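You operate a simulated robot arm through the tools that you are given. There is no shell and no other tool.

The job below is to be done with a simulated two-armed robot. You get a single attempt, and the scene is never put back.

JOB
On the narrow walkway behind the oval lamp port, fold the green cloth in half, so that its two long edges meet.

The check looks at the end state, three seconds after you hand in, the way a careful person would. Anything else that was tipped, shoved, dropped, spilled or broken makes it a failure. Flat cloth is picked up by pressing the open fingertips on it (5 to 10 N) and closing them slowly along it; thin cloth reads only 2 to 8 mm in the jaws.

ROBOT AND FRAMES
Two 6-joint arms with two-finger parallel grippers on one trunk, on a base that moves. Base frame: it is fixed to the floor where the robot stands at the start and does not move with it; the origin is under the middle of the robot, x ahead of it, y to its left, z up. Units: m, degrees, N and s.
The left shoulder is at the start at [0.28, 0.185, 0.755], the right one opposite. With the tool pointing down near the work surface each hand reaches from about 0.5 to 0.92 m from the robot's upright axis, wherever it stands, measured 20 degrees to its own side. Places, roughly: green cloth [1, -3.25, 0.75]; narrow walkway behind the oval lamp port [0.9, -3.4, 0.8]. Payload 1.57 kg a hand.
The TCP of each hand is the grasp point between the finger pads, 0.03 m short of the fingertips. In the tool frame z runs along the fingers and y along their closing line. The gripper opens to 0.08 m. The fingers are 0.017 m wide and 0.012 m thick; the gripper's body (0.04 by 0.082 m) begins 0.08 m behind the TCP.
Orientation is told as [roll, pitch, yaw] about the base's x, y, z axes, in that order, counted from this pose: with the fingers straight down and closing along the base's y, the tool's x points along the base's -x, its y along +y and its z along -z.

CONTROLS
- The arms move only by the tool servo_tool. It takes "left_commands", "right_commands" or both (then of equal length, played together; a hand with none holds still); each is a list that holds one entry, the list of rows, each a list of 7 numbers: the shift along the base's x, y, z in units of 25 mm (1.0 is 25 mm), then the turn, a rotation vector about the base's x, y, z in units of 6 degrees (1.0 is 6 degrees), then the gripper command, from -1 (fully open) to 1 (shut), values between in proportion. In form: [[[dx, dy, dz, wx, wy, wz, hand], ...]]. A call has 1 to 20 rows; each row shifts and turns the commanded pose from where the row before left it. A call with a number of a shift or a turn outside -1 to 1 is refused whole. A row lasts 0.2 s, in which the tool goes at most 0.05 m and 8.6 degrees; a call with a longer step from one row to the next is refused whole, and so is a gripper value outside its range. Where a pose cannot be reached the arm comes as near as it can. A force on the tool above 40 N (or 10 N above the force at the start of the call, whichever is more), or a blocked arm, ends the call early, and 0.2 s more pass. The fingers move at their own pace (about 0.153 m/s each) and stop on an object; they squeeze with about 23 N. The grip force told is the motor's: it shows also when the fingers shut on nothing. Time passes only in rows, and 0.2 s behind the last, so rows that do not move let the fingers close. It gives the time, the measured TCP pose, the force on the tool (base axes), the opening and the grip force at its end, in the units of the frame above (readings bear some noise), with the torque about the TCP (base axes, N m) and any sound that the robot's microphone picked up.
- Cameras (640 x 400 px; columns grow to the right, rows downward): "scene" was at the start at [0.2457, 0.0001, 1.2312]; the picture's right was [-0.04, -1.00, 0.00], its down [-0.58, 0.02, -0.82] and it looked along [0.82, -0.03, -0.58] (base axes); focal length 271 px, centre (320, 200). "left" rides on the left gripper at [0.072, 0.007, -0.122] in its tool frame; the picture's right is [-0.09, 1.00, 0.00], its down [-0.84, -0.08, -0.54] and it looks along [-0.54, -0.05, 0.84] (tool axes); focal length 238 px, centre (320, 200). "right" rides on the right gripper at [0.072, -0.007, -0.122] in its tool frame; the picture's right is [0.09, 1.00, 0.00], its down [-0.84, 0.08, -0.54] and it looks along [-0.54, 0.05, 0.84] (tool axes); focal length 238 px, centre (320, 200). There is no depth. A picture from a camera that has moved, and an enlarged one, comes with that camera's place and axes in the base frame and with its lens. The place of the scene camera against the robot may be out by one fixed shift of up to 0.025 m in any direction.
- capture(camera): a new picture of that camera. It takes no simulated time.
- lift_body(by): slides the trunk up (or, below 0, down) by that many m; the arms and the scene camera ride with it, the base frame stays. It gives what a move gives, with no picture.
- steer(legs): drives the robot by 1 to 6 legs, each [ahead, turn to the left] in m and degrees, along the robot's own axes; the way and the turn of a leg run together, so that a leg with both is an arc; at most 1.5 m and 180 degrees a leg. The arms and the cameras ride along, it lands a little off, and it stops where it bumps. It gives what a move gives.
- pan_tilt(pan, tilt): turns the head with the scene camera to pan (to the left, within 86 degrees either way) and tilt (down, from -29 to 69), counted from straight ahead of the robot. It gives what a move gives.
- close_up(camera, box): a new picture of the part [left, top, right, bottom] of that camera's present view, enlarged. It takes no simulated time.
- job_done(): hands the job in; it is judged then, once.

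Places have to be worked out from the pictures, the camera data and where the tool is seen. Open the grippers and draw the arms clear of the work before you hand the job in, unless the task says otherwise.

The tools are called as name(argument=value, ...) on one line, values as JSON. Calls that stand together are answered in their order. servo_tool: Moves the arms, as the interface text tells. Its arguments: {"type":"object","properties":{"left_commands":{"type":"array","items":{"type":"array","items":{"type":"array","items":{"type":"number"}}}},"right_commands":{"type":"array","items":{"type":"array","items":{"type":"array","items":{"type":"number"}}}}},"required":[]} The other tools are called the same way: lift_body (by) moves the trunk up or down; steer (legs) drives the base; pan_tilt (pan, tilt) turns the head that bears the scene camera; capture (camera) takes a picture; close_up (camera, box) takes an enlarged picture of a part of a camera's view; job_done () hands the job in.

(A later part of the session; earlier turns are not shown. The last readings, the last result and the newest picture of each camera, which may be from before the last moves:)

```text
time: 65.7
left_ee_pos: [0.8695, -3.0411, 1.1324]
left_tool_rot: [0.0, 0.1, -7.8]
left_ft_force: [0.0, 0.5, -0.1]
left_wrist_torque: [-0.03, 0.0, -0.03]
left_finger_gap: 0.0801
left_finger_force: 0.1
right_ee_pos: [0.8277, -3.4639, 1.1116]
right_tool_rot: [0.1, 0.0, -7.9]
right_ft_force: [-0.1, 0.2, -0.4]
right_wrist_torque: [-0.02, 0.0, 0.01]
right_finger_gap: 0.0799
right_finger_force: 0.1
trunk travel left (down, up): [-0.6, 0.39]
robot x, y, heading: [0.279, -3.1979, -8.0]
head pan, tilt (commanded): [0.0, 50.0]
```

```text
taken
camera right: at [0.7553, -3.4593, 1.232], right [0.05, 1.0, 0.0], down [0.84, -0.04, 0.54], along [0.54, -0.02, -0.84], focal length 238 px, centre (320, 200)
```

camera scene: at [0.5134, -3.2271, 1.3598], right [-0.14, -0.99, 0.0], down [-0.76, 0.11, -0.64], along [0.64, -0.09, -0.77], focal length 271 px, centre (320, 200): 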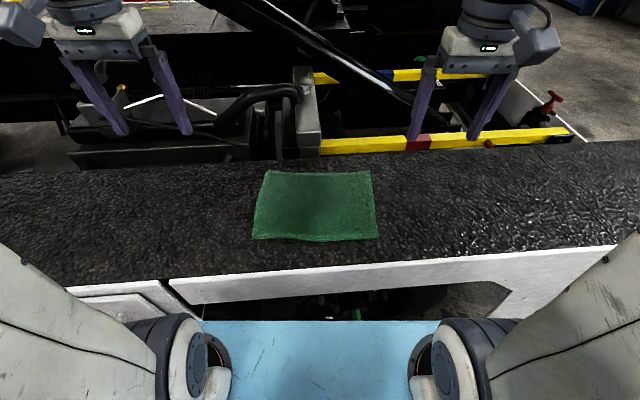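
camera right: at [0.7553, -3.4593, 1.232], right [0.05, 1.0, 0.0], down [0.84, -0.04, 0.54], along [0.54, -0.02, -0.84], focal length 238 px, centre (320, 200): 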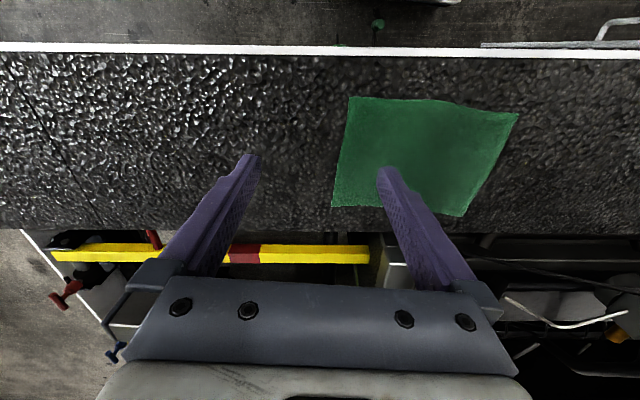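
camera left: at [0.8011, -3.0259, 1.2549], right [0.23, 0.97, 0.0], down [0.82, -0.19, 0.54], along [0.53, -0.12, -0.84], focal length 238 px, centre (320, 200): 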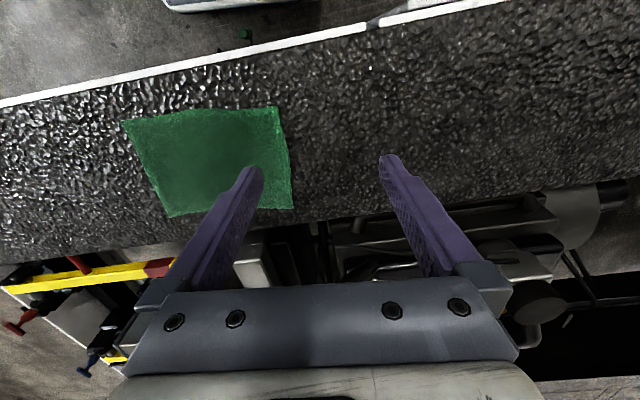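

The trunk is down and both wrist cameras see all four corners. I enlarge them for a finer fix from this closer height.

close_up(camera="left", box=[112, 95, 304, 225])

close_up(camera="right", box=[325, 85, 525, 225])

```text
3.08 times, centred on (208, 160) of left
camera zoom: at [0.8011, -3.0259, 1.2549], right [0.23, 0.97, 0.0], down [0.82, -0.19, 0.54], along [0.53, -0.12, -0.84], focal length 733 px, centre (665, 323)
```

zoom: 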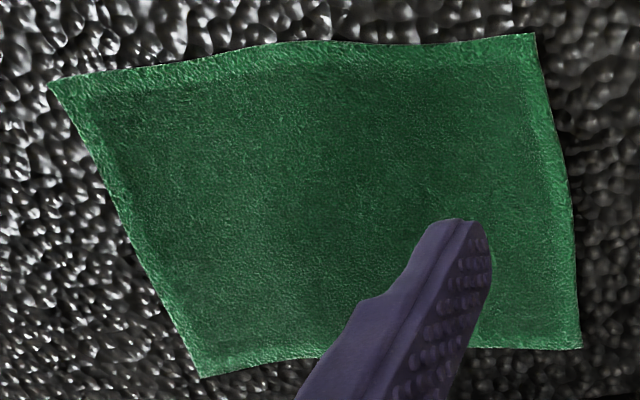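

```text
2.86 times, centred on (425, 155) of right
camera zoom: at [0.7553, -3.4593, 1.232], right [0.05, 1.0, 0.0], down [0.84, -0.04, 0.54], along [0.54, -0.02, -0.84], focal length 681 px, centre (20, 329)
```

zoom: 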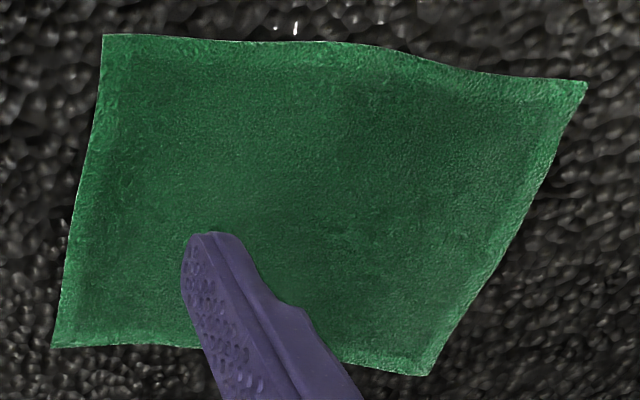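

The refined corners are B [0.833, -3.415], C [0.873, -3.120], D [1.093, -3.157] and A [1.053, -3.450], with the cloth top at z≈0.804. I move both hands above the near long edge with the jaws part-open (45 mm), left near C and right near B, stopping about 0.1 m above the cloth.

servo_tool(left_commands=[[[0.032, -0.474, -0.8, 0, 0, 0, -0.125], [0.032, -0.474, -0.8, 0, 0, 0, -0.125], [0.032, -0.474, -0.8, 0, 0, 0, -0.125], [0.032, -0.474, -0.8, 0, 0, 0, -0.125], [0.032, -0.474, -0.8, 0, 0, 0, -0.125], [0.032, -0.474, -0.8, 0, 0, 0, -0.125], [0.032, -0.474, -0.8, 0, 0, 0, -0.125], [0.032, -0.474, -0.8, 0, 0, 0, -0.125], [0.032, -0.474, -0.8, 0, 0, 0, -0.125], [0.032, -0.474, -0.8, 0, 0, 0, -0.125], [0, 0, 0, 0, 0, 0, -0.125]]], right_commands=[[[0.082, 0.342, -0.72, 0, 0, 0, -0.125], [0.082, 0.342, -0.72, 0, 0, 0, -0.125], [0.082, 0.342, -0.72, 0, 0, 0, -0.125], [0.082, 0.342, -0.72, 0, 0, 0, -0.125], [0.082, 0.342, -0.72, 0, 0, 0, -0.125], [0.082, 0.342, -0.72, 0, 0, 0, -0.125], [0.082, 0.342, -0.72, 0, 0, 0, -0.125], [0.082, 0.342, -0.72, 0, 0, 0, -0.125], [0.082, 0.342, -0.72, 0, 0, 0, -0.125], [0.082, 0.342, -0.72, 0, 0, 0, -0.125], [0, 0, 0, 0, 0, 0, -0.125]]])

capture(camera="scene")

capture(camera="left")

capture(camera="right")

```text
time: 68.1
left_ee_pos: [0.8771, -3.1606, 0.9341]
left_tool_rot: [-0.1, 0.0, -8.0]
left_ft_force: [0.4, 0.4, -0.4]
left_wrist_torque: [-0.01, -0.02, -0.02]
left_finger_gap: 0.0452
left_finger_force: 0.1
right_ee_pos: [0.8493, -3.3771, 0.9302]
right_tool_rot: [0.1, 0.0, -7.9]
right_ft_force: [1.0, -0.4, 0.0]
right_wrist_torque: [-0.01, -0.01, -0.02]
right_finger_gap: 0.045
right_finger_force: 0.0
trunk travel left (down, up): [-0.6, 0.39]
robot x, y, heading: [0.2829, -3.1979, -7.9]
head pan, tilt (commanded): [0.0, 50.0]
```

```text
taken
camera scene: at [0.5134, -3.2271, 1.3597], right [-0.14, -0.99, 0.0], down [-0.76, 0.11, -0.64], along [0.64, -0.09, -0.77], focal length 271 px, centre (320, 200)
```

scene: 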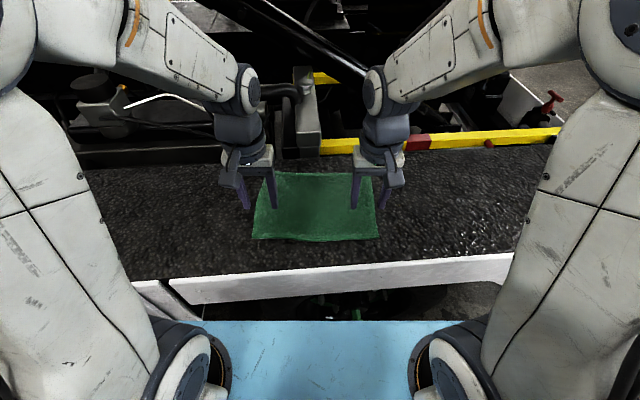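

```text
taken
camera left: at [0.8079, -3.1436, 1.0548], right [0.23, 0.97, 0.0], down [0.82, -0.19, 0.54], along [0.53, -0.12, -0.84], focal length 238 px, centre (320, 200)
```

left: 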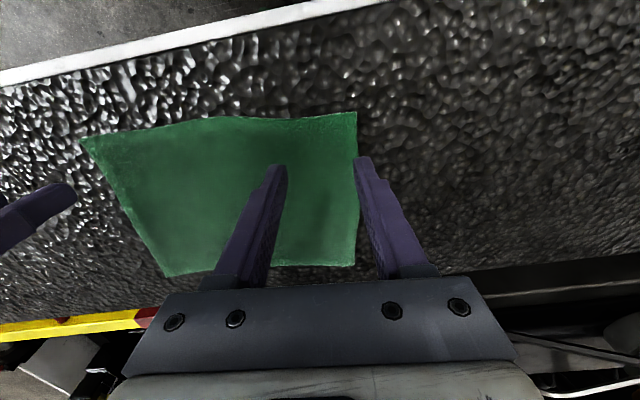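

```text
taken
camera right: at [0.7762, -3.3722, 1.0518], right [0.05, 1.0, 0.0], down [0.84, -0.04, 0.54], along [0.54, -0.02, -0.84], focal length 238 px, centre (320, 200)
```

right: 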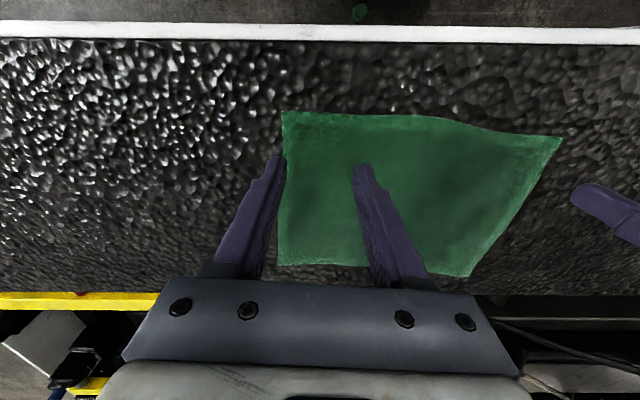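

The corner checks agree (C [0.871, -3.120], B [0.830, -3.412]), so the outer fingers sit just inside the corners. I lower both hands to just above the cloth.

servo_tool(left_commands=[[[0, 0, -0.7, 0, 0, 0, -0.125], [0, 0, -0.7, 0, 0, 0, -0.125], [0, 0, -0.7, 0, 0, 0, -0.125], [0, 0, -0.7, 0, 0, 0, -0.125], [0, 0, -0.7, 0, 0, 0, -0.125], [0, 0, 0, 0, 0, 0, -0.125]]], right_commands=[[[-0.02, 0, -0.68, 0, 0, 0, -0.125], [-0.02, 0, -0.68, 0, 0, 0, -0.125], [-0.02, 0, -0.67, 0, 0, 0, -0.125], [-0.02, 0, -0.67, 0, 0, 0, -0.125], [-0.02, 0, -0.67, 0, 0, 0, -0.125], [0, 0, 0, 0, 0, 0, -0.125]]])

capture(camera="left")

capture(camera="right")

capture(camera="scene")

```text
time: 69.5
left_ee_pos: [0.8785, -3.1587, 0.8447]
left_tool_rot: [0.1, 0.0, -7.9]
left_ft_force: [0.2, -0.2, 0.0]
left_wrist_torque: [-0.03, -0.02, -0.03]
left_finger_gap: 0.0447
left_finger_force: 0.1
right_ee_pos: [0.8448, -3.377, 0.847]
right_tool_rot: [0.1, 0.0, -7.9]
right_ft_force: [0.4, -0.2, 0.1]
right_wrist_torque: [-0.01, 0.02, 0.02]
right_finger_gap: 0.0451
right_finger_force: 0.1
trunk travel left (down, up): [-0.6, 0.39]
robot x, y, heading: [0.2787, -3.1985, -8.1]
head pan, tilt (commanded): [0.0, 50.0]
```

```text
taken
camera left: at [0.8096, -3.1435, 0.9668], right [0.23, 0.97, 0.0], down [0.82, -0.19, 0.54], along [0.53, -0.12, -0.84], focal length 238 px, centre (320, 200)
```

left: 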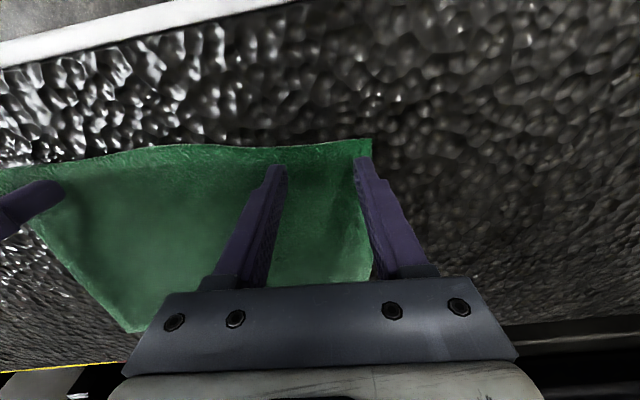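

```text
taken
camera right: at [0.7724, -3.3737, 0.9679], right [0.05, 1.0, 0.0], down [0.84, -0.04, 0.54], along [0.54, -0.02, -0.84], focal length 238 px, centre (320, 200)
```

right: 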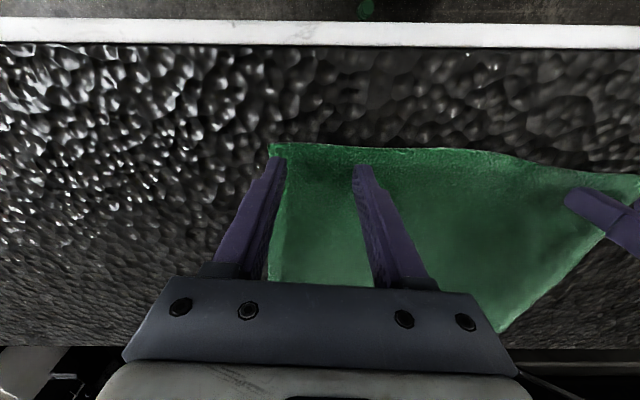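

```text
taken
camera scene: at [0.5134, -3.2271, 1.3597], right [-0.14, -0.99, 0.0], down [-0.76, 0.11, -0.64], along [0.64, -0.09, -0.77], focal length 271 px, centre (320, 200)
```

scene: 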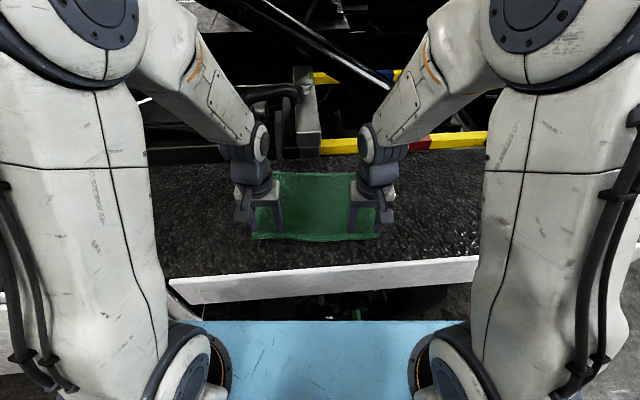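

The fingertips are about 1 cm above the cloth and about 1 cm inside the near edge. I press down in 2 mm steps, watching the force.

servo_tool(left_commands=[[[0, 0, -0.08, 0, 0, 0, -0.125], [0, 0, -0.08, 0, 0, 0, -0.125], [0, 0, -0.08, 0, 0, 0, -0.125], [0, 0, -0.08, 0, 0, 0, -0.125], [0, 0, -0.08, 0, 0, 0, -0.125], [0, 0, -0.04, 0, 0, 0, -0.125]]], right_commands=[[[0, 0, -0.08, 0, 0, 0, -0.125], [0, 0, -0.08, 0, 0, 0, -0.125], [0, 0, -0.08, 0, 0, 0, -0.125], [0, 0, -0.08, 0, 0, 0, -0.125], [0, 0, -0.08, 0, 0, 0, -0.125], [0, 0, -0.08, 0, 0, 0, -0.125]]])

```text
time: 70.9
left_ee_pos: [0.8779, -3.1604, 0.8343]
left_tool_rot: [0.0, 0.1, -7.8]
left_ft_force: [0.3, 0.6, 1.0]
left_wrist_torque: [0.02, 0.01, 0.01]
left_finger_gap: 0.045
left_finger_force: 0.0
right_ee_pos: [0.8468, -3.3769, 0.8339]
right_tool_rot: [-0.1, 0.0, -7.9]
right_ft_force: [1.0, -0.1, 2.4]
right_wrist_torque: [-0.02, -0.04, 0.0]
right_finger_gap: 0.0451
right_finger_force: 0.0
trunk travel left (down, up): [-0.6, 0.39]
robot x, y, heading: [0.2798, -3.1975, -8.0]
head pan, tilt (commanded): [0.0, 50.0]
```

The right hand reads 2.4 N (first contact) and the left 1.0 N. I press on by about 2 mm more.

servo_tool(left_commands=[[[0, 0, -0.04, 0, 0, 0, -0.125], [0, 0, -0.04, 0, 0, 0, -0.125]]], right_commands=[[[0, 0, -0.03, 0, 0, 0, -0.125], [0, 0, -0.03, 0, 0, 0, -0.125]]])

```text
time: 71.5
left_ee_pos: [0.8785, -3.1615, 0.8342]
left_tool_rot: [0.0, 0.0, -8.0]
left_ft_force: [-0.2, -0.2, 2.7]
left_wrist_torque: [-0.01, 0.06, -0.03]
left_finger_gap: 0.0449
left_finger_force: 0.1
right_ee_pos: [0.8473, -3.376, 0.8328]
right_tool_rot: [0.0, -0.1, -7.9]
right_ft_force: [0.3, 3.9, 8.6]
right_wrist_torque: [0.14, 0.01, 0.02]
right_finger_gap: 0.0449
right_finger_force: 0.0
trunk travel left (down, up): [-0.6, 0.39]
robot x, y, heading: [0.276, -3.1988, -8.0]
head pan, tilt (commanded): [0.0, 50.0]
```

The right hand is at 8.6 N and holds there. The left is at 2.7 N and needs about 1 mm more.

servo_tool(left_commands=[[[0, 0, -0.04, 0, 0, 0, -0.125], [0, 0, 0, 0, 0, 0, -0.125]]])

```text
time: 72.1
left_ee_pos: [0.878, -3.16, 0.8337]
left_tool_rot: [0.0, 0.0, -7.9]
left_ft_force: [0.6, 1.8, 11.2]
left_wrist_torque: [0.06, -0.02, -0.03]
left_finger_gap: 0.0449
left_finger_force: 0.0
right_ee_pos: [0.8468, -3.3761, 0.833]
right_tool_rot: [0.0, -0.1, -7.9]
right_ft_force: [1.9, 4.9, 8.4]
right_wrist_torque: [0.18, -0.04, 0.01]
right_finger_gap: 0.0448
right_finger_force: 0.1
trunk travel left (down, up): [-0.6, 0.39]
robot x, y, heading: [0.2829, -3.1976, -8.3]
head pan, tilt (commanded): [0.0, 50.0]
```

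The left reads 11.2 N, slightly high, so I ease it up by 0.3 mm and then close both jaws slowly along the cloth.

servo_tool(left_commands=[[[0, 0, 0.012, 0, 0, 0, -0.1], [0, 0, 0, 0, 0, 0, 0.0], [0, 0, 0, 0, 0, 0, 0.08], [0, 0, 0, 0, 0, 0, 0.16], [0, 0, 0, 0, 0, 0, 0.24], [0, 0, 0, 0, 0, 0, 0.32], [0, 0, 0, 0, 0, 0, 0.4], [0, 0, 0, 0, 0, 0, 0.48], [0, 0, 0, 0, 0, 0, 0.56], [0, 0, 0, 0, 0, 0, 0.64], [0, 0, 0, 0, 0, 0, 0.72], [0, 0, 0, 0, 0, 0, 0.8], [0, 0, 0, 0, 0, 0, 0.88], [0, 0, 0, 0, 0, 0, 0.96], [0, 0, 0, 0, 0, 0, 1.0], [0, 0, 0, 0, 0, 0, 1.0]]], right_commands=[[[0, 0, 0, 0, 0, 0, -0.1], [0, 0, 0, 0, 0, 0, 0.0], [0, 0, 0, 0, 0, 0, 0.08], [0, 0, 0, 0, 0, 0, 0.16], [0, 0, 0, 0, 0, 0, 0.24], [0, 0, 0, 0, 0, 0, 0.32], [0, 0, 0, 0, 0, 0, 0.4], [0, 0, 0, 0, 0, 0, 0.48], [0, 0, 0, 0, 0, 0, 0.56], [0, 0, 0, 0, 0, 0, 0.64], [0, 0, 0, 0, 0, 0, 0.72], [0, 0, 0, 0, 0, 0, 0.8], [0, 0, 0, 0, 0, 0, 0.88], [0, 0, 0, 0, 0, 0, 0.96], [0, 0, 0, 0, 0, 0, 1.0], [0, 0, 0, 0, 0, 0, 1.0]]])

capture(camera="left")

capture(camera="right")

capture(camera="scene")

```text
time: 75.5
left_ee_pos: [0.8775, -3.1604, 0.8326]
left_tool_rot: [0.0, 0.0, -7.9]
left_ft_force: [-2.0, -7.1, 10.9]
left_wrist_torque: [-0.25, 0.07, 0.02]
left_finger_gap: 0.0079
left_finger_force: 23.4
right_ee_pos: [0.8465, -3.3771, 0.8338]
right_tool_rot: [0.0, -0.1, -7.9]
right_ft_force: [3.3, 7.6, 11.6]
right_wrist_torque: [0.28, -0.13, -0.08]
right_finger_gap: 0.0046
right_finger_force: 23.1
trunk travel left (down, up): [-0.6, 0.39]
robot x, y, heading: [0.2826, -3.1961, -8.1]
head pan, tilt (commanded): [0.0, 50.0]
```

```text
taken
camera left: at [0.8084, -3.1444, 0.9544], right [0.23, 0.97, 0.0], down [0.82, -0.19, 0.54], along [0.53, -0.12, -0.84], focal length 238 px, centre (320, 200)
```

left: 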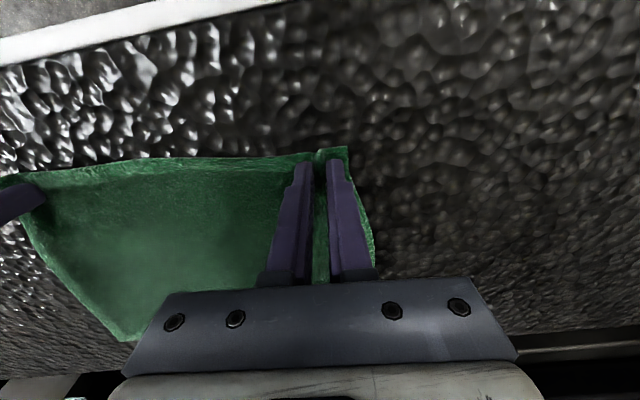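

```text
taken
camera right: at [0.7734, -3.3736, 0.9538], right [0.05, 1.0, 0.0], down [0.84, -0.04, 0.54], along [0.54, -0.02, -0.84], focal length 238 px, centre (320, 200)
```

right: 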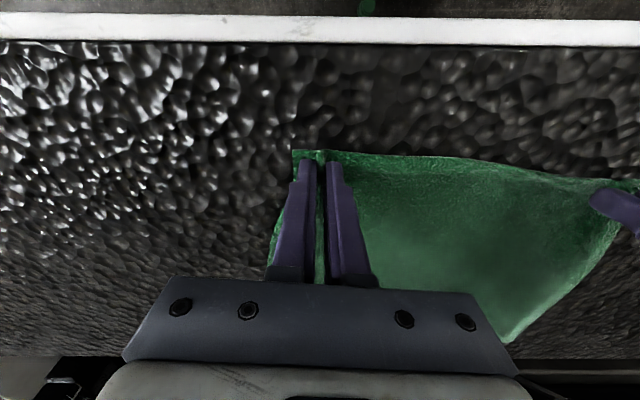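

```text
taken
camera scene: at [0.5128, -3.227, 1.3599], right [-0.14, -0.99, 0.0], down [-0.76, 0.11, -0.64], along [0.64, -0.09, -0.77], focal length 271 px, centre (320, 200)
```

scene: 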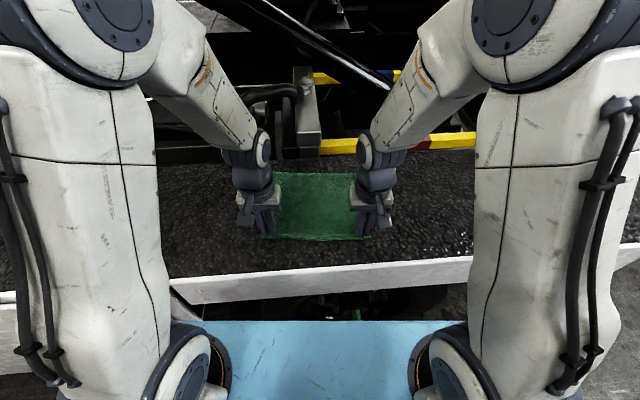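

Both jaws hold cloth (7.9 and 4.6 mm), and sideways forces of about 7 N show the cloth is taut between the hands. I lift both hands slowly by 2 cm, easing them 4 mm toward each other.

servo_tool(left_commands=[[[0, -0.02, 0.1, 0, 0, 0, 1], [0, -0.02, 0.1, 0, 0, 0, 1], [0, -0.04, 0.2, 0, 0, 0, 1], [0, -0.04, 0.2, 0, 0, 0, 1], [0, -0.04, 0.2, 0, 0, 0, 1], [0, 0, 0, 0, 0, 0, 1]]], right_commands=[[[0, 0.02, 0.1, 0, 0, 0, 1], [0, 0.02, 0.1, 0, 0, 0, 1], [0, 0.04, 0.2, 0, 0, 0, 1], [0, 0.04, 0.2, 0, 0, 0, 1], [0, 0.04, 0.2, 0, 0, 0, 1], [0, 0, 0, 0, 0, 0, 1]]])

capture(camera="left")

capture(camera="right")

close_up(camera="scene", box=[200, 120, 440, 270])

```text
time: 76.9
left_ee_pos: [0.8782, -3.1647, 0.8524]
left_tool_rot: [0.0, 0.0, -8.0]
left_ft_force: [0.6, 0.2, 0.2]
left_wrist_torque: [-0.05, 0.03, 0.0]
left_finger_gap: 0.0061
left_finger_force: 23.0
right_ee_pos: [0.8454, -3.3745, 0.853]
right_tool_rot: [-0.1, 0.0, -7.9]
right_ft_force: [0.3, 0.8, 0.3]
right_wrist_torque: [0.02, 0.01, -0.03]
right_finger_gap: 0.0042
right_finger_force: 23.0
trunk travel left (down, up): [-0.6, 0.39]
robot x, y, heading: [0.2823, -3.2027, -7.9]
head pan, tilt (commanded): [0.0, 50.0]
```

```text
taken
camera left: at [0.809, -3.1479, 0.9741], right [0.23, 0.97, 0.0], down [0.82, -0.19, 0.54], along [0.53, -0.12, -0.84], focal length 238 px, centre (320, 200)
```

left: 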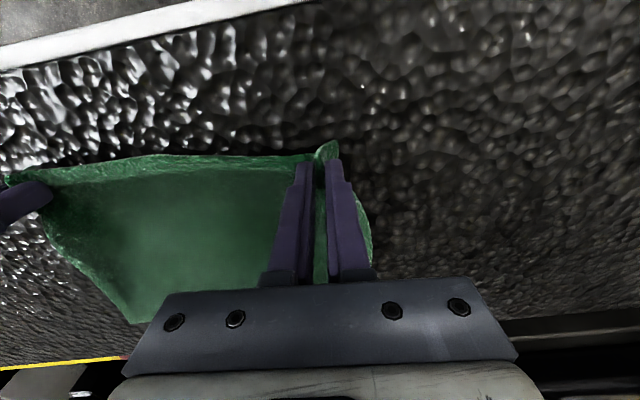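

```text
taken
camera right: at [0.7739, -3.3694, 0.9738], right [0.05, 1.0, 0.0], down [0.84, -0.04, 0.54], along [0.54, -0.02, -0.84], focal length 238 px, centre (320, 200)
```

right: 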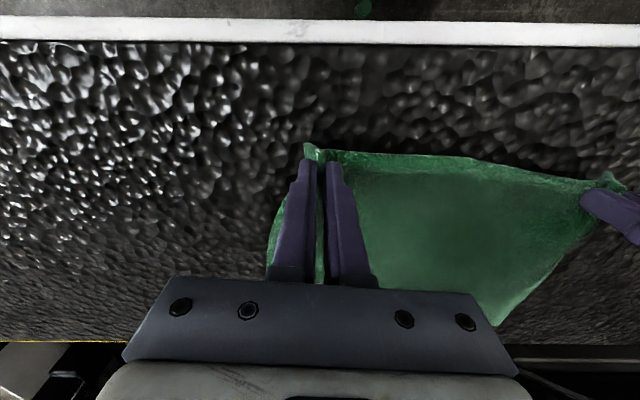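

```text
2.67 times, centred on (320, 195) of scene
camera zoom: at [0.5134, -3.2271, 1.3597], right [-0.14, -0.99, 0.0], down [-0.76, 0.11, -0.64], along [0.64, -0.09, -0.77], focal length 722 px, centre (320, 213)
```

zoom: 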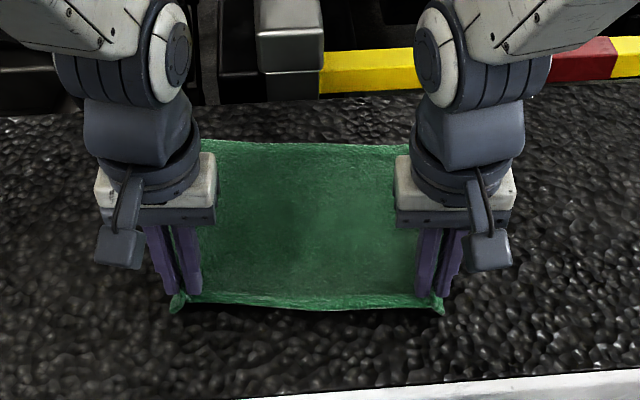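

Both grips hold after the lift, with negligible forces. I now carry the near edge over in an arc toward the far edge. First I go to the top of the arc: 10 cm across, fingertips 9 cm up.

servo_tool(left_commands=[[[0.264, -0.037, 0.4, 0, 0, 0, 1], [0.264, -0.037, 0.4, 0, 0, 0, 1], [0.264, -0.037, 0.4, 0, 0, 0, 1], [0.396, -0.056, 0.333, 0, 0, 0, 1], [0.396, -0.056, 0.333, 0, 0, 0, 1], [0.396, -0.056, 0.333, 0, 0, 0, 1], [0.396, -0.056, 0.12, 0, 0, 0, 1], [0.396, -0.056, 0.12, 0, 0, 0, 1], [0.396, -0.056, 0.12, 0, 0, 0, 1], [0.396, -0.056, 0.12, 0, 0, 0, 1], [0.396, -0.056, 0.12, 0, 0, 0, 1], [0, 0, 0, 0, 0, 0, 1]]], right_commands=[[[0.264, -0.037, 0.4, 0, 0, 0, 1], [0.264, -0.037, 0.4, 0, 0, 0, 1], [0.264, -0.037, 0.4, 0, 0, 0, 1], [0.396, -0.056, 0.333, 0, 0, 0, 1], [0.396, -0.056, 0.333, 0, 0, 0, 1], [0.396, -0.056, 0.333, 0, 0, 0, 1], [0.396, -0.056, 0.12, 0, 0, 0, 1], [0.396, -0.056, 0.12, 0, 0, 0, 1], [0.396, -0.056, 0.12, 0, 0, 0, 1], [0.396, -0.056, 0.12, 0, 0, 0, 1], [0.396, -0.056, 0.12, 0, 0, 0, 1], [0, 0, 0, 0, 0, 0, 1]]])

capture(camera="left")

capture(camera="right")

close_up(camera="scene", box=[200, 120, 440, 270])

```text
time: 79.5
left_ee_pos: [0.9774, -3.1773, 0.9216]
left_tool_rot: [0.0, 0.0, -7.9]
left_ft_force: [-0.8, -2.1, -0.1]
left_wrist_torque: [-0.06, -0.01, -0.01]
left_finger_gap: 0.0064
left_finger_force: 23.3
right_ee_pos: [0.9473, -3.3878, 0.9228]
right_tool_rot: [0.0, 0.1, -7.9]
right_ft_force: [0.0, 1.8, 0.1]
right_wrist_torque: [0.01, -0.02, -0.01]
right_finger_gap: 0.0043
right_finger_force: 22.8
trunk travel left (down, up): [-0.6, 0.39]
robot x, y, heading: [0.2802, -3.1959, -8.1]
head pan, tilt (commanded): [0.0, 50.0]
```

```text
taken
camera left: at [0.9079, -3.161, 1.0435], right [0.23, 0.97, 0.0], down [0.82, -0.19, 0.54], along [0.53, -0.12, -0.84], focal length 238 px, centre (320, 200)
```

left: 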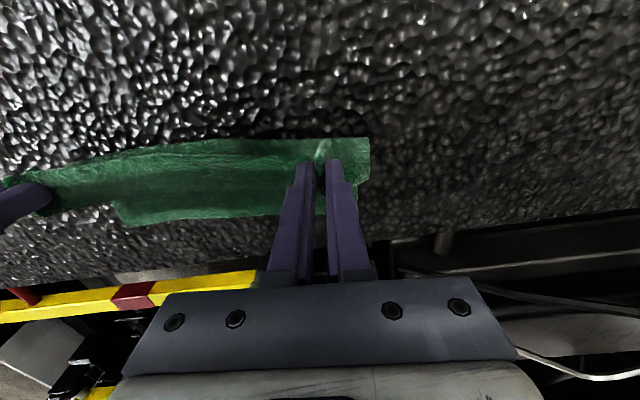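

```text
taken
camera right: at [0.8733, -3.3834, 1.0441], right [0.05, 1.0, 0.0], down [0.84, -0.04, 0.54], along [0.54, -0.02, -0.84], focal length 238 px, centre (320, 200)
```

right: 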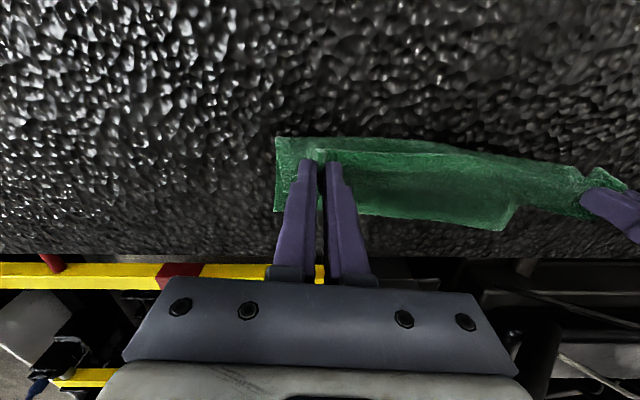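

```text
2.67 times, centred on (320, 195) of scene
camera zoom: at [0.5134, -3.2271, 1.3597], right [-0.14, -0.99, 0.0], down [-0.76, 0.11, -0.64], along [0.64, -0.09, -0.77], focal length 722 px, centre (320, 213)
```

zoom: 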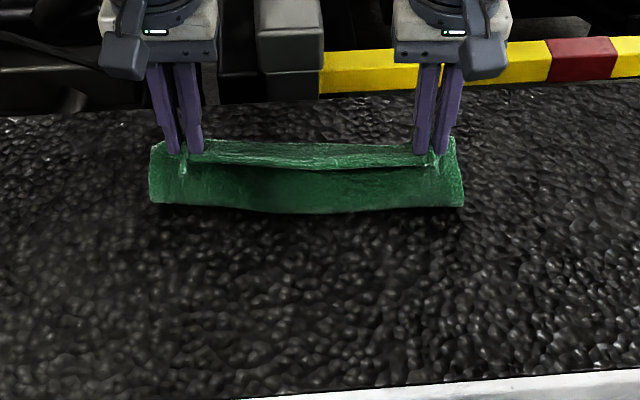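

The cloth hangs cleanly from both hands. The far edge has barely moved (A about [1.044, -3.452], D about [1.087, -3.153]). I carry the edge on down the far side of the arc and stop with the fingertips about 2 cm above the surface.

servo_tool(left_commands=[[[0.396, -0.057, -0.08, 0, 0, 0, 1], [0.396, -0.057, -0.08, 0, 0, 0, 1], [0.396, -0.057, -0.08, 0, 0, 0, 1], [0.396, -0.057, -0.08, 0, 0, 0, 1], [0.396, -0.057, -0.08, 0, 0, 0, 1], [0.396, -0.057, -0.333, 0, 0, 0, 1], [0.396, -0.057, -0.333, 0, 0, 0, 1], [0.396, -0.057, -0.333, 0, 0, 0, 1], [0.198, -0.057, -0.467, 0, 0, 0, 1], [0.198, -0.057, -0.467, 0, 0, 0, 1], [0.198, -0.057, -0.467, 0, 0, 0, 1], [0, 0, 0, 0, 0, 0, 1]]], right_commands=[[[0.396, -0.084, -0.08, 0, 0, 0, 1], [0.396, -0.084, -0.08, 0, 0, 0, 1], [0.396, -0.084, -0.08, 0, 0, 0, 1], [0.396, -0.084, -0.08, 0, 0, 0, 1], [0.396, -0.084, -0.08, 0, 0, 0, 1], [0.396, -0.084, -0.333, 0, 0, 0, 1], [0.396, -0.084, -0.333, 0, 0, 0, 1], [0.396, -0.084, -0.333, 0, 0, 0, 1], [0.198, -0.084, -0.467, 0, 0, 0, 1], [0.198, -0.084, -0.467, 0, 0, 0, 1], [0.198, -0.084, -0.467, 0, 0, 0, 1], [0, 0, 0, 0, 0, 0, 1]]])

capture(camera="left")

capture(camera="right")

close_up(camera="scene", box=[200, 100, 440, 250])

```text
time: 82.1
left_ee_pos: [1.0721, -3.1939, 0.8527]
left_tool_rot: [-0.1, 0.0, -7.9]
left_ft_force: [-0.8, -8.7, 0.6]
left_wrist_torque: [-0.29, 0.05, -0.01]
left_finger_gap: 0.0066
left_finger_force: 22.5
right_ee_pos: [1.04, -3.4097, 0.8531]
right_tool_rot: [0.0, -0.1, -8.0]
right_ft_force: [1.2, 7.7, 0.5]
right_wrist_torque: [0.23, -0.03, -0.06]
right_finger_gap: 0.0043
right_finger_force: 22.6
trunk travel left (down, up): [-0.6, 0.39]
robot x, y, heading: [0.279, -3.1963, -8.1]
head pan, tilt (commanded): [0.0, 50.0]
```

```text
taken
camera left: at [1.0019, -3.1766, 0.9744], right [0.23, 0.97, 0.0], down [0.82, -0.19, 0.54], along [0.53, -0.12, -0.84], focal length 238 px, centre (320, 200)
```

left: 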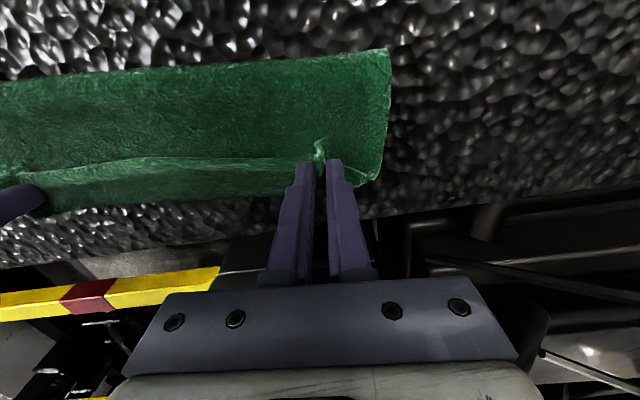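

```text
taken
camera right: at [0.9672, -3.4062, 0.974], right [0.05, 1.0, 0.0], down [0.84, -0.04, 0.54], along [0.54, -0.02, -0.84], focal length 238 px, centre (320, 200)
```

right: 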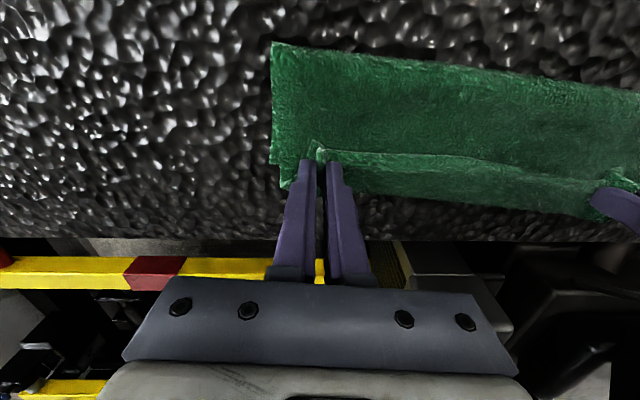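

```text
2.67 times, centred on (320, 175) of scene
camera zoom: at [0.5135, -3.2271, 1.3597], right [-0.14, -0.99, 0.0], down [-0.76, 0.11, -0.64], along [0.64, -0.09, -0.77], focal length 722 px, centre (320, 267)
```

zoom: 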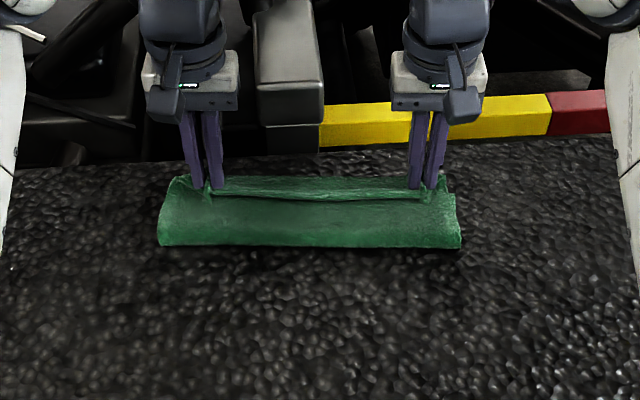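

The fingertips are 2 cm above the far edge, but the cloth is now tight between the hands (about 8 N). I enlarge the wrist views to compare the held edge with the far edge beneath it.

close_up(camera="left", box=[0, 40, 400, 240])

close_up(camera="right", box=[240, 30, 640, 230])

```text
1.60 times, centred on (200, 140) of left
camera zoom: at [1.0019, -3.1766, 0.9744], right [0.23, 0.97, 0.0], down [0.82, -0.19, 0.54], along [0.53, -0.12, -0.84], focal length 381 px, centre (512, 296)
```

zoom: 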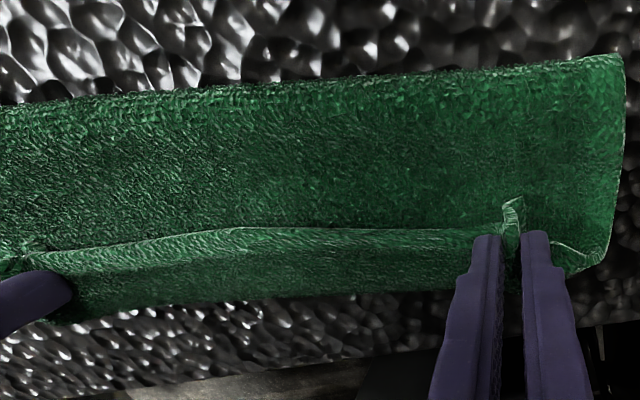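

```text
1.60 times, centred on (440, 130) of right
camera zoom: at [0.9672, -3.4062, 0.974], right [0.05, 1.0, 0.0], down [0.84, -0.04, 0.54], along [0.54, -0.02, -0.84], focal length 381 px, centre (128, 312)
```

zoom: 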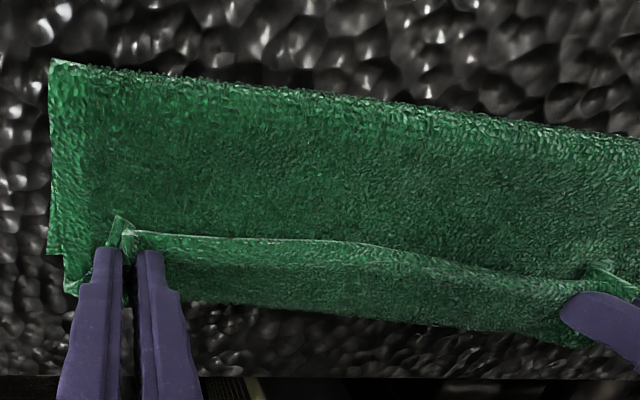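

The fold line sits 2–3 cm past the midline. The grip keeps the free edge turned back toward me, so the cloth makes a U-turn at the fingers and uses up length. I go back over the arc to a taut position above the midline, with the hands slightly closer, to set the fold line in the middle again.

servo_tool(left_commands=[[[-0.198, 0.06, 0.467, 0, 0, 0, 1], [-0.198, 0.06, 0.467, 0, 0, 0, 1], [-0.198, 0.06, 0.467, 0, 0, 0, 1], [-0.396, 0.06, 0.333, 0, 0, 0, 1], [-0.396, 0.06, 0.333, 0, 0, 0, 1], [-0.396, 0.06, 0.333, 0, 0, 0, 1], [-0.396, 0.06, 0.08, 0, 0, 0, 1], [-0.396, 0.06, 0.08, 0, 0, 0, 1], [-0.396, 0.06, 0.08, 0, 0, 0, 1], [-0.396, 0.06, 0.08, 0, 0, 0, 1], [-0.396, 0.06, 0.08, 0, 0, 0, 1], [-0.396, 0.06, 0.08, 0, 0, 0, 1], [0, 0, 0, 0, 0, 0, 1]]], right_commands=[[[-0.198, 0.078, 0.467, 0, 0, 0, 1], [-0.198, 0.078, 0.467, 0, 0, 0, 1], [-0.198, 0.078, 0.467, 0, 0, 0, 1], [-0.396, 0.078, 0.333, 0, 0, 0, 1], [-0.396, 0.078, 0.333, 0, 0, 0, 1], [-0.396, 0.078, 0.333, 0, 0, 0, 1], [-0.396, 0.078, 0.08, 0, 0, 0, 1], [-0.396, 0.078, 0.08, 0, 0, 0, 1], [-0.396, 0.078, 0.08, 0, 0, 0, 1], [-0.396, 0.078, 0.08, 0, 0, 0, 1], [-0.396, 0.078, 0.08, 0, 0, 0, 1], [-0.396, 0.078, 0.08, 0, 0, 0, 1], [0, 0, 0, 0, 0, 0, 1]]])

capture(camera="left")

capture(camera="right")

close_up(camera="scene", box=[200, 100, 440, 250])

```text
time: 84.9
left_ee_pos: [0.9674, -3.1752, 0.923]
left_tool_rot: [0.0, 0.0, -7.9]
left_ft_force: [-0.6, -2.2, -0.7]
left_wrist_torque: [-0.13, -0.01, -0.04]
left_finger_gap: 0.0064
left_finger_force: 23.3
right_ee_pos: [0.9352, -3.3884, 0.9242]
right_tool_rot: [0.0, -0.1, -8.0]
right_ft_force: [0.9, 2.1, -0.1]
right_wrist_torque: [0.08, -0.03, -0.05]
right_finger_gap: 0.0043
right_finger_force: 23.1
trunk travel left (down, up): [-0.6, 0.39]
robot x, y, heading: [0.2817, -3.1939, -8.0]
head pan, tilt (commanded): [0.0, 50.0]
```

```text
taken
camera left: at [0.8982, -3.1596, 1.0457], right [0.23, 0.97, 0.0], down [0.82, -0.19, 0.54], along [0.53, -0.12, -0.84], focal length 238 px, centre (320, 200)
```

left: 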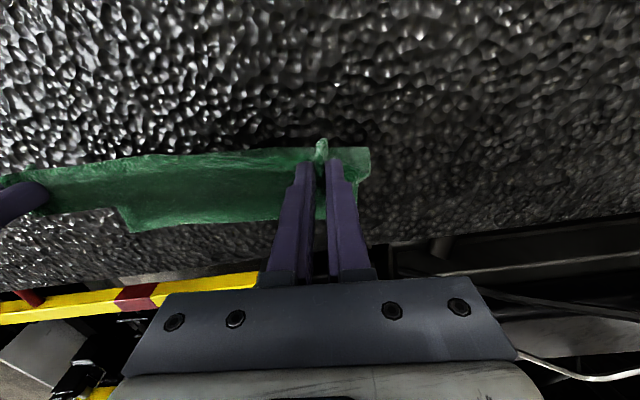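

```text
taken
camera right: at [0.8627, -3.384, 1.0455], right [0.05, 1.0, 0.0], down [0.84, -0.04, 0.54], along [0.54, -0.02, -0.84], focal length 238 px, centre (320, 200)
```

right: 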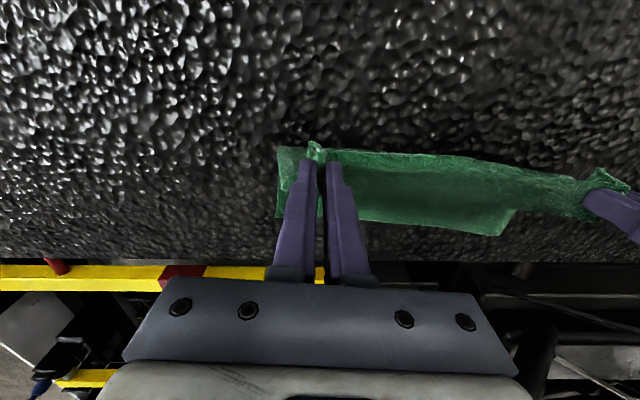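

```text
2.67 times, centred on (320, 175) of scene
camera zoom: at [0.5134, -3.2271, 1.3597], right [-0.14, -0.99, 0.0], down [-0.76, 0.11, -0.64], along [0.64, -0.09, -0.77], focal length 722 px, centre (320, 267)
```

zoom: 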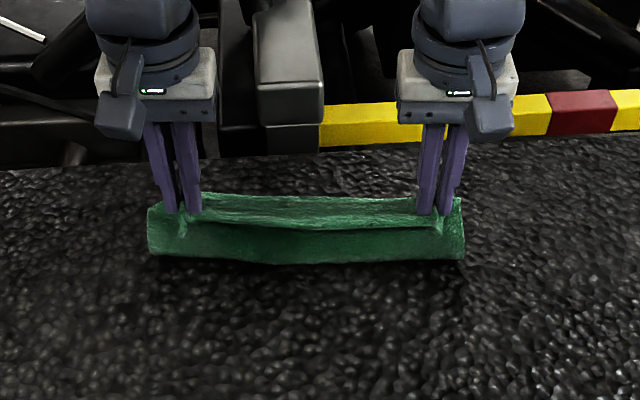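

The far edge has not moved (A [1.042, -3.450], D [1.089, -3.151]), but the lift-off line is still about 1.5 cm past the midline because there is slack. I raise the hands 1.5 cm and shift them back 1 cm to draw the slack out, then check again.

servo_tool(left_commands=[[[-0.1, 0.014, 0.15, 0, 0, 0, 1], [-0.1, 0.014, 0.15, 0, 0, 0, 1], [-0.1, 0.014, 0.15, 0, 0, 0, 1], [-0.1, 0.014, 0.15, 0, 0, 0, 1], [0, 0, 0, 0, 0, 0, 1]]], right_commands=[[[-0.1, 0.014, 0.15, 0, 0, 0, 1], [-0.1, 0.014, 0.15, 0, 0, 0, 1], [-0.1, 0.014, 0.15, 0, 0, 0, 1], [-0.1, 0.014, 0.15, 0, 0, 0, 1], [0, 0, 0, 0, 0, 0, 1]]])

close_up(camera="left", box=[80, 100, 400, 260])

close_up(camera="right", box=[240, 100, 560, 260])

close_up(camera="scene", box=[200, 100, 440, 250])

```text
time: 86.1
left_ee_pos: [0.9583, -3.1742, 0.9395]
left_tool_rot: [0.0, 0.0, -7.9]
left_ft_force: [-0.8, -2.7, 0.7]
left_wrist_torque: [-0.12, 0.02, 0.0]
left_finger_gap: 0.0066
left_finger_force: 22.9
right_ee_pos: [0.9252, -3.3849, 0.9391]
right_tool_rot: [0.0, 0.0, -7.8]
right_ft_force: [0.2, 2.7, 0.3]
right_wrist_torque: [0.04, 0.0, -0.06]
right_finger_gap: 0.0044
right_finger_force: 22.5
trunk travel left (down, up): [-0.6, 0.39]
robot x, y, heading: [0.2848, -3.199, -7.8]
head pan, tilt (commanded): [0.0, 50.0]
```

```text
2.00 times, centred on (240, 180) of left
camera zoom: at [0.8882, -3.1576, 1.0608], right [0.23, 0.97, 0.0], down [0.82, -0.19, 0.54], along [0.53, -0.12, -0.84], focal length 477 px, centre (480, 240)
```

zoom: 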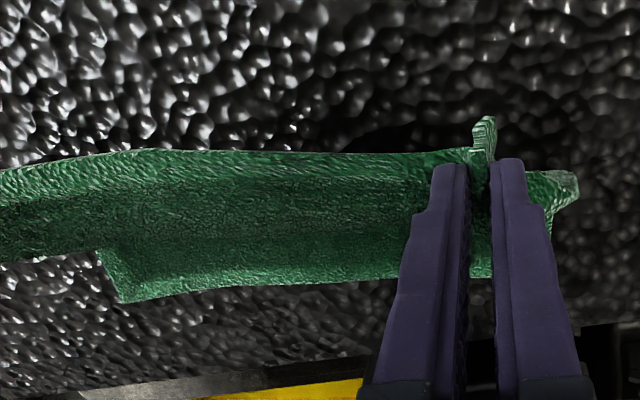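

```text
2.00 times, centred on (400, 180) of right
camera zoom: at [0.8527, -3.3817, 1.0608], right [0.05, 1.0, 0.0], down [0.84, -0.04, 0.54], along [0.54, -0.02, -0.84], focal length 477 px, centre (160, 240)
```

zoom: 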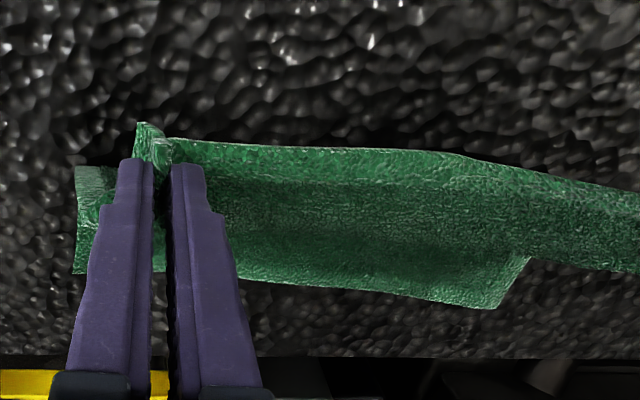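

```text
2.67 times, centred on (320, 175) of scene
camera zoom: at [0.5134, -3.2271, 1.3597], right [-0.14, -0.99, 0.0], down [-0.76, 0.11, -0.64], along [0.64, -0.09, -0.77], focal length 722 px, centre (320, 267)
```

zoom: 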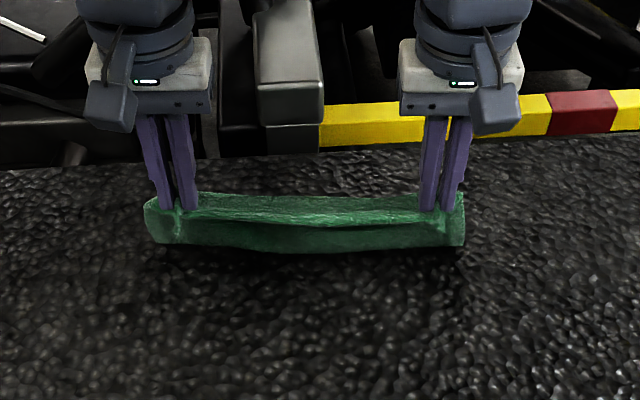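

Hanging taut, the flap still leans toward me. I swing it over in a tighter arc about the midline while tilting both hands 40°, fingertips toward the robot, so the held strip turns with the flap. I stop with the flap leaning well past vertical.

servo_tool(left_commands=[[[0.336, -0.049, -0.254, 0.07, 0.495, 0, 1], [0.336, -0.049, -0.254, 0.07, 0.495, 0, 1], [0.401, -0.049, -0.072, 0.093, 0.66, 0, 1], [0.401, -0.049, -0.072, 0.093, 0.66, 0, 1], [0.401, -0.049, -0.072, 0.093, 0.66, 0, 1], [0.361, -0.049, -0.18, 0.093, 0.66, 0, 1], [0.361, -0.049, -0.18, 0.093, 0.66, 0, 1], [0.361, -0.049, -0.18, 0.093, 0.66, 0, 1], [0.245, -0.049, -0.207, 0.077, 0.55, 0, 1], [0.245, -0.049, -0.207, 0.077, 0.55, 0, 1], [0.245, -0.049, -0.207, 0.077, 0.55, 0, 1], [0, 0, 0, 0, 0, 0, 1]]], right_commands=[[[0.336, -0.037, -0.254, 0.07, 0.495, 0, 1], [0.336, -0.037, -0.254, 0.07, 0.495, 0, 1], [0.401, -0.037, -0.072, 0.093, 0.66, 0, 1], [0.401, -0.037, -0.072, 0.093, 0.66, 0, 1], [0.401, -0.037, -0.072, 0.093, 0.66, 0, 1], [0.361, -0.037, -0.18, 0.093, 0.66, 0, 1], [0.361, -0.037, -0.18, 0.093, 0.66, 0, 1], [0.361, -0.037, -0.18, 0.093, 0.66, 0, 1], [0.245, -0.037, -0.207, 0.077, 0.55, 0, 1], [0.245, -0.037, -0.207, 0.077, 0.55, 0, 1], [0.245, -0.037, -0.207, 0.077, 0.55, 0, 1], [0, 0, 0, 0, 0, 0, 1]]])

capture(camera="left")

capture(camera="right")

capture(camera="scene")

close_up(camera="scene", box=[200, 100, 440, 250])

```text
time: 88.7
left_ee_pos: [1.0312, -3.1822, 0.885]
left_tool_rot: [0.0, 40.1, -8.0]
left_ft_force: [-0.5, -4.0, -0.1]
left_wrist_torque: [-0.1, 0.01, 0.07]
left_finger_gap: 0.0066
left_finger_force: 22.9
left hand out of reach, approached as far as the arm can: row 11
right_ee_pos: [0.9985, -3.3948, 0.8871]
right_tool_rot: [0.2, 39.9, -7.8]
right_ft_force: [0.1, 3.7, 0.3]
right_wrist_torque: [0.05, 0.01, -0.11]
right_finger_gap: 0.0043
right_finger_force: 22.9
right hand out of reach, approached as far as the arm can: row 11
trunk travel left (down, up): [-0.6, 0.39]
robot x, y, heading: [0.2824, -3.1984, -8.1]
head pan, tilt (commanded): [0.0, 50.0]
```

```text
taken
camera left: at [1.0555, -3.1786, 1.0247], right [0.21, 0.98, -0.06], down [0.97, -0.21, -0.12], along [-0.13, -0.03, -0.99], focal length 238 px, centre (320, 200)
```

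left: 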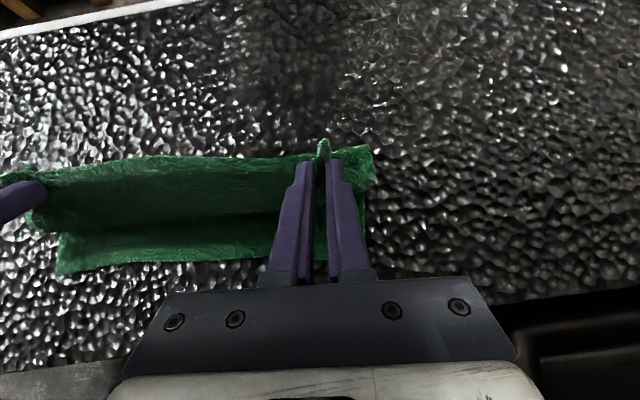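

```text
taken
camera right: at [1.0197, -3.4042, 1.0259], right [0.07, 1.0, 0.06], down [0.99, -0.06, -0.12], along [-0.12, 0.07, -0.99], focal length 238 px, centre (320, 200)
```

right: 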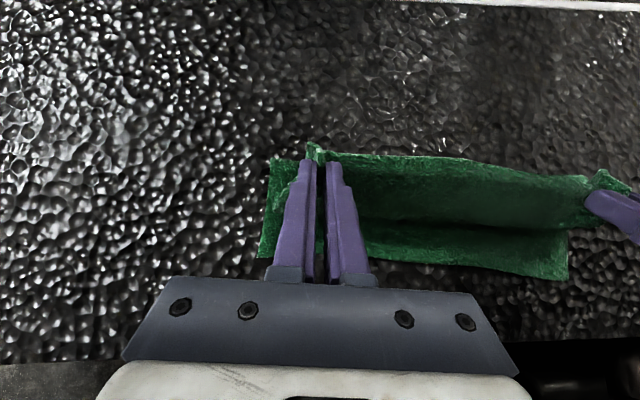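

```text
taken
camera scene: at [0.5135, -3.2271, 1.3597], right [-0.14, -0.99, 0.0], down [-0.76, 0.11, -0.64], along [0.64, -0.09, -0.77], focal length 271 px, centre (320, 200)
```

scene: 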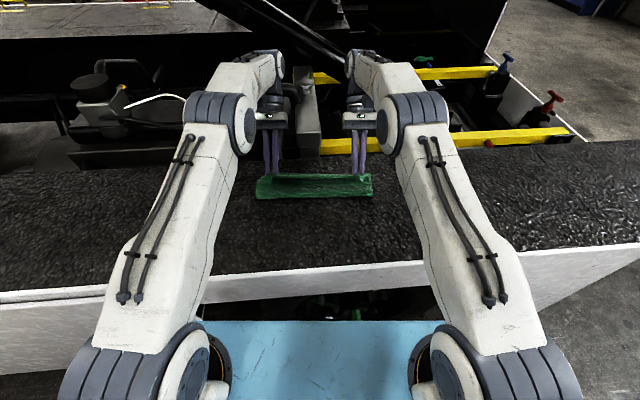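

```text
2.67 times, centred on (320, 175) of scene
camera zoom: at [0.5135, -3.2271, 1.3597], right [-0.14, -0.99, 0.0], down [-0.76, 0.11, -0.64], along [0.64, -0.09, -0.77], focal length 722 px, centre (320, 267)
```

zoom: 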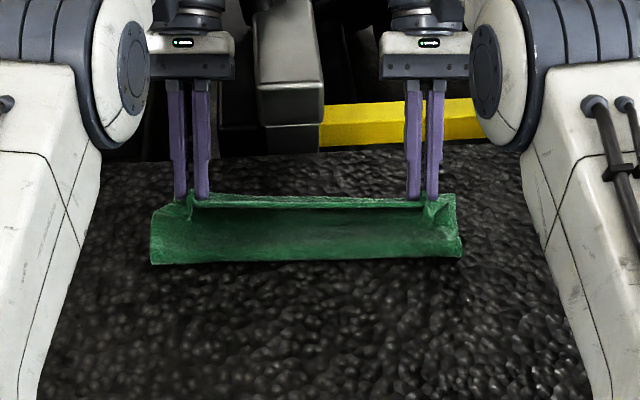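

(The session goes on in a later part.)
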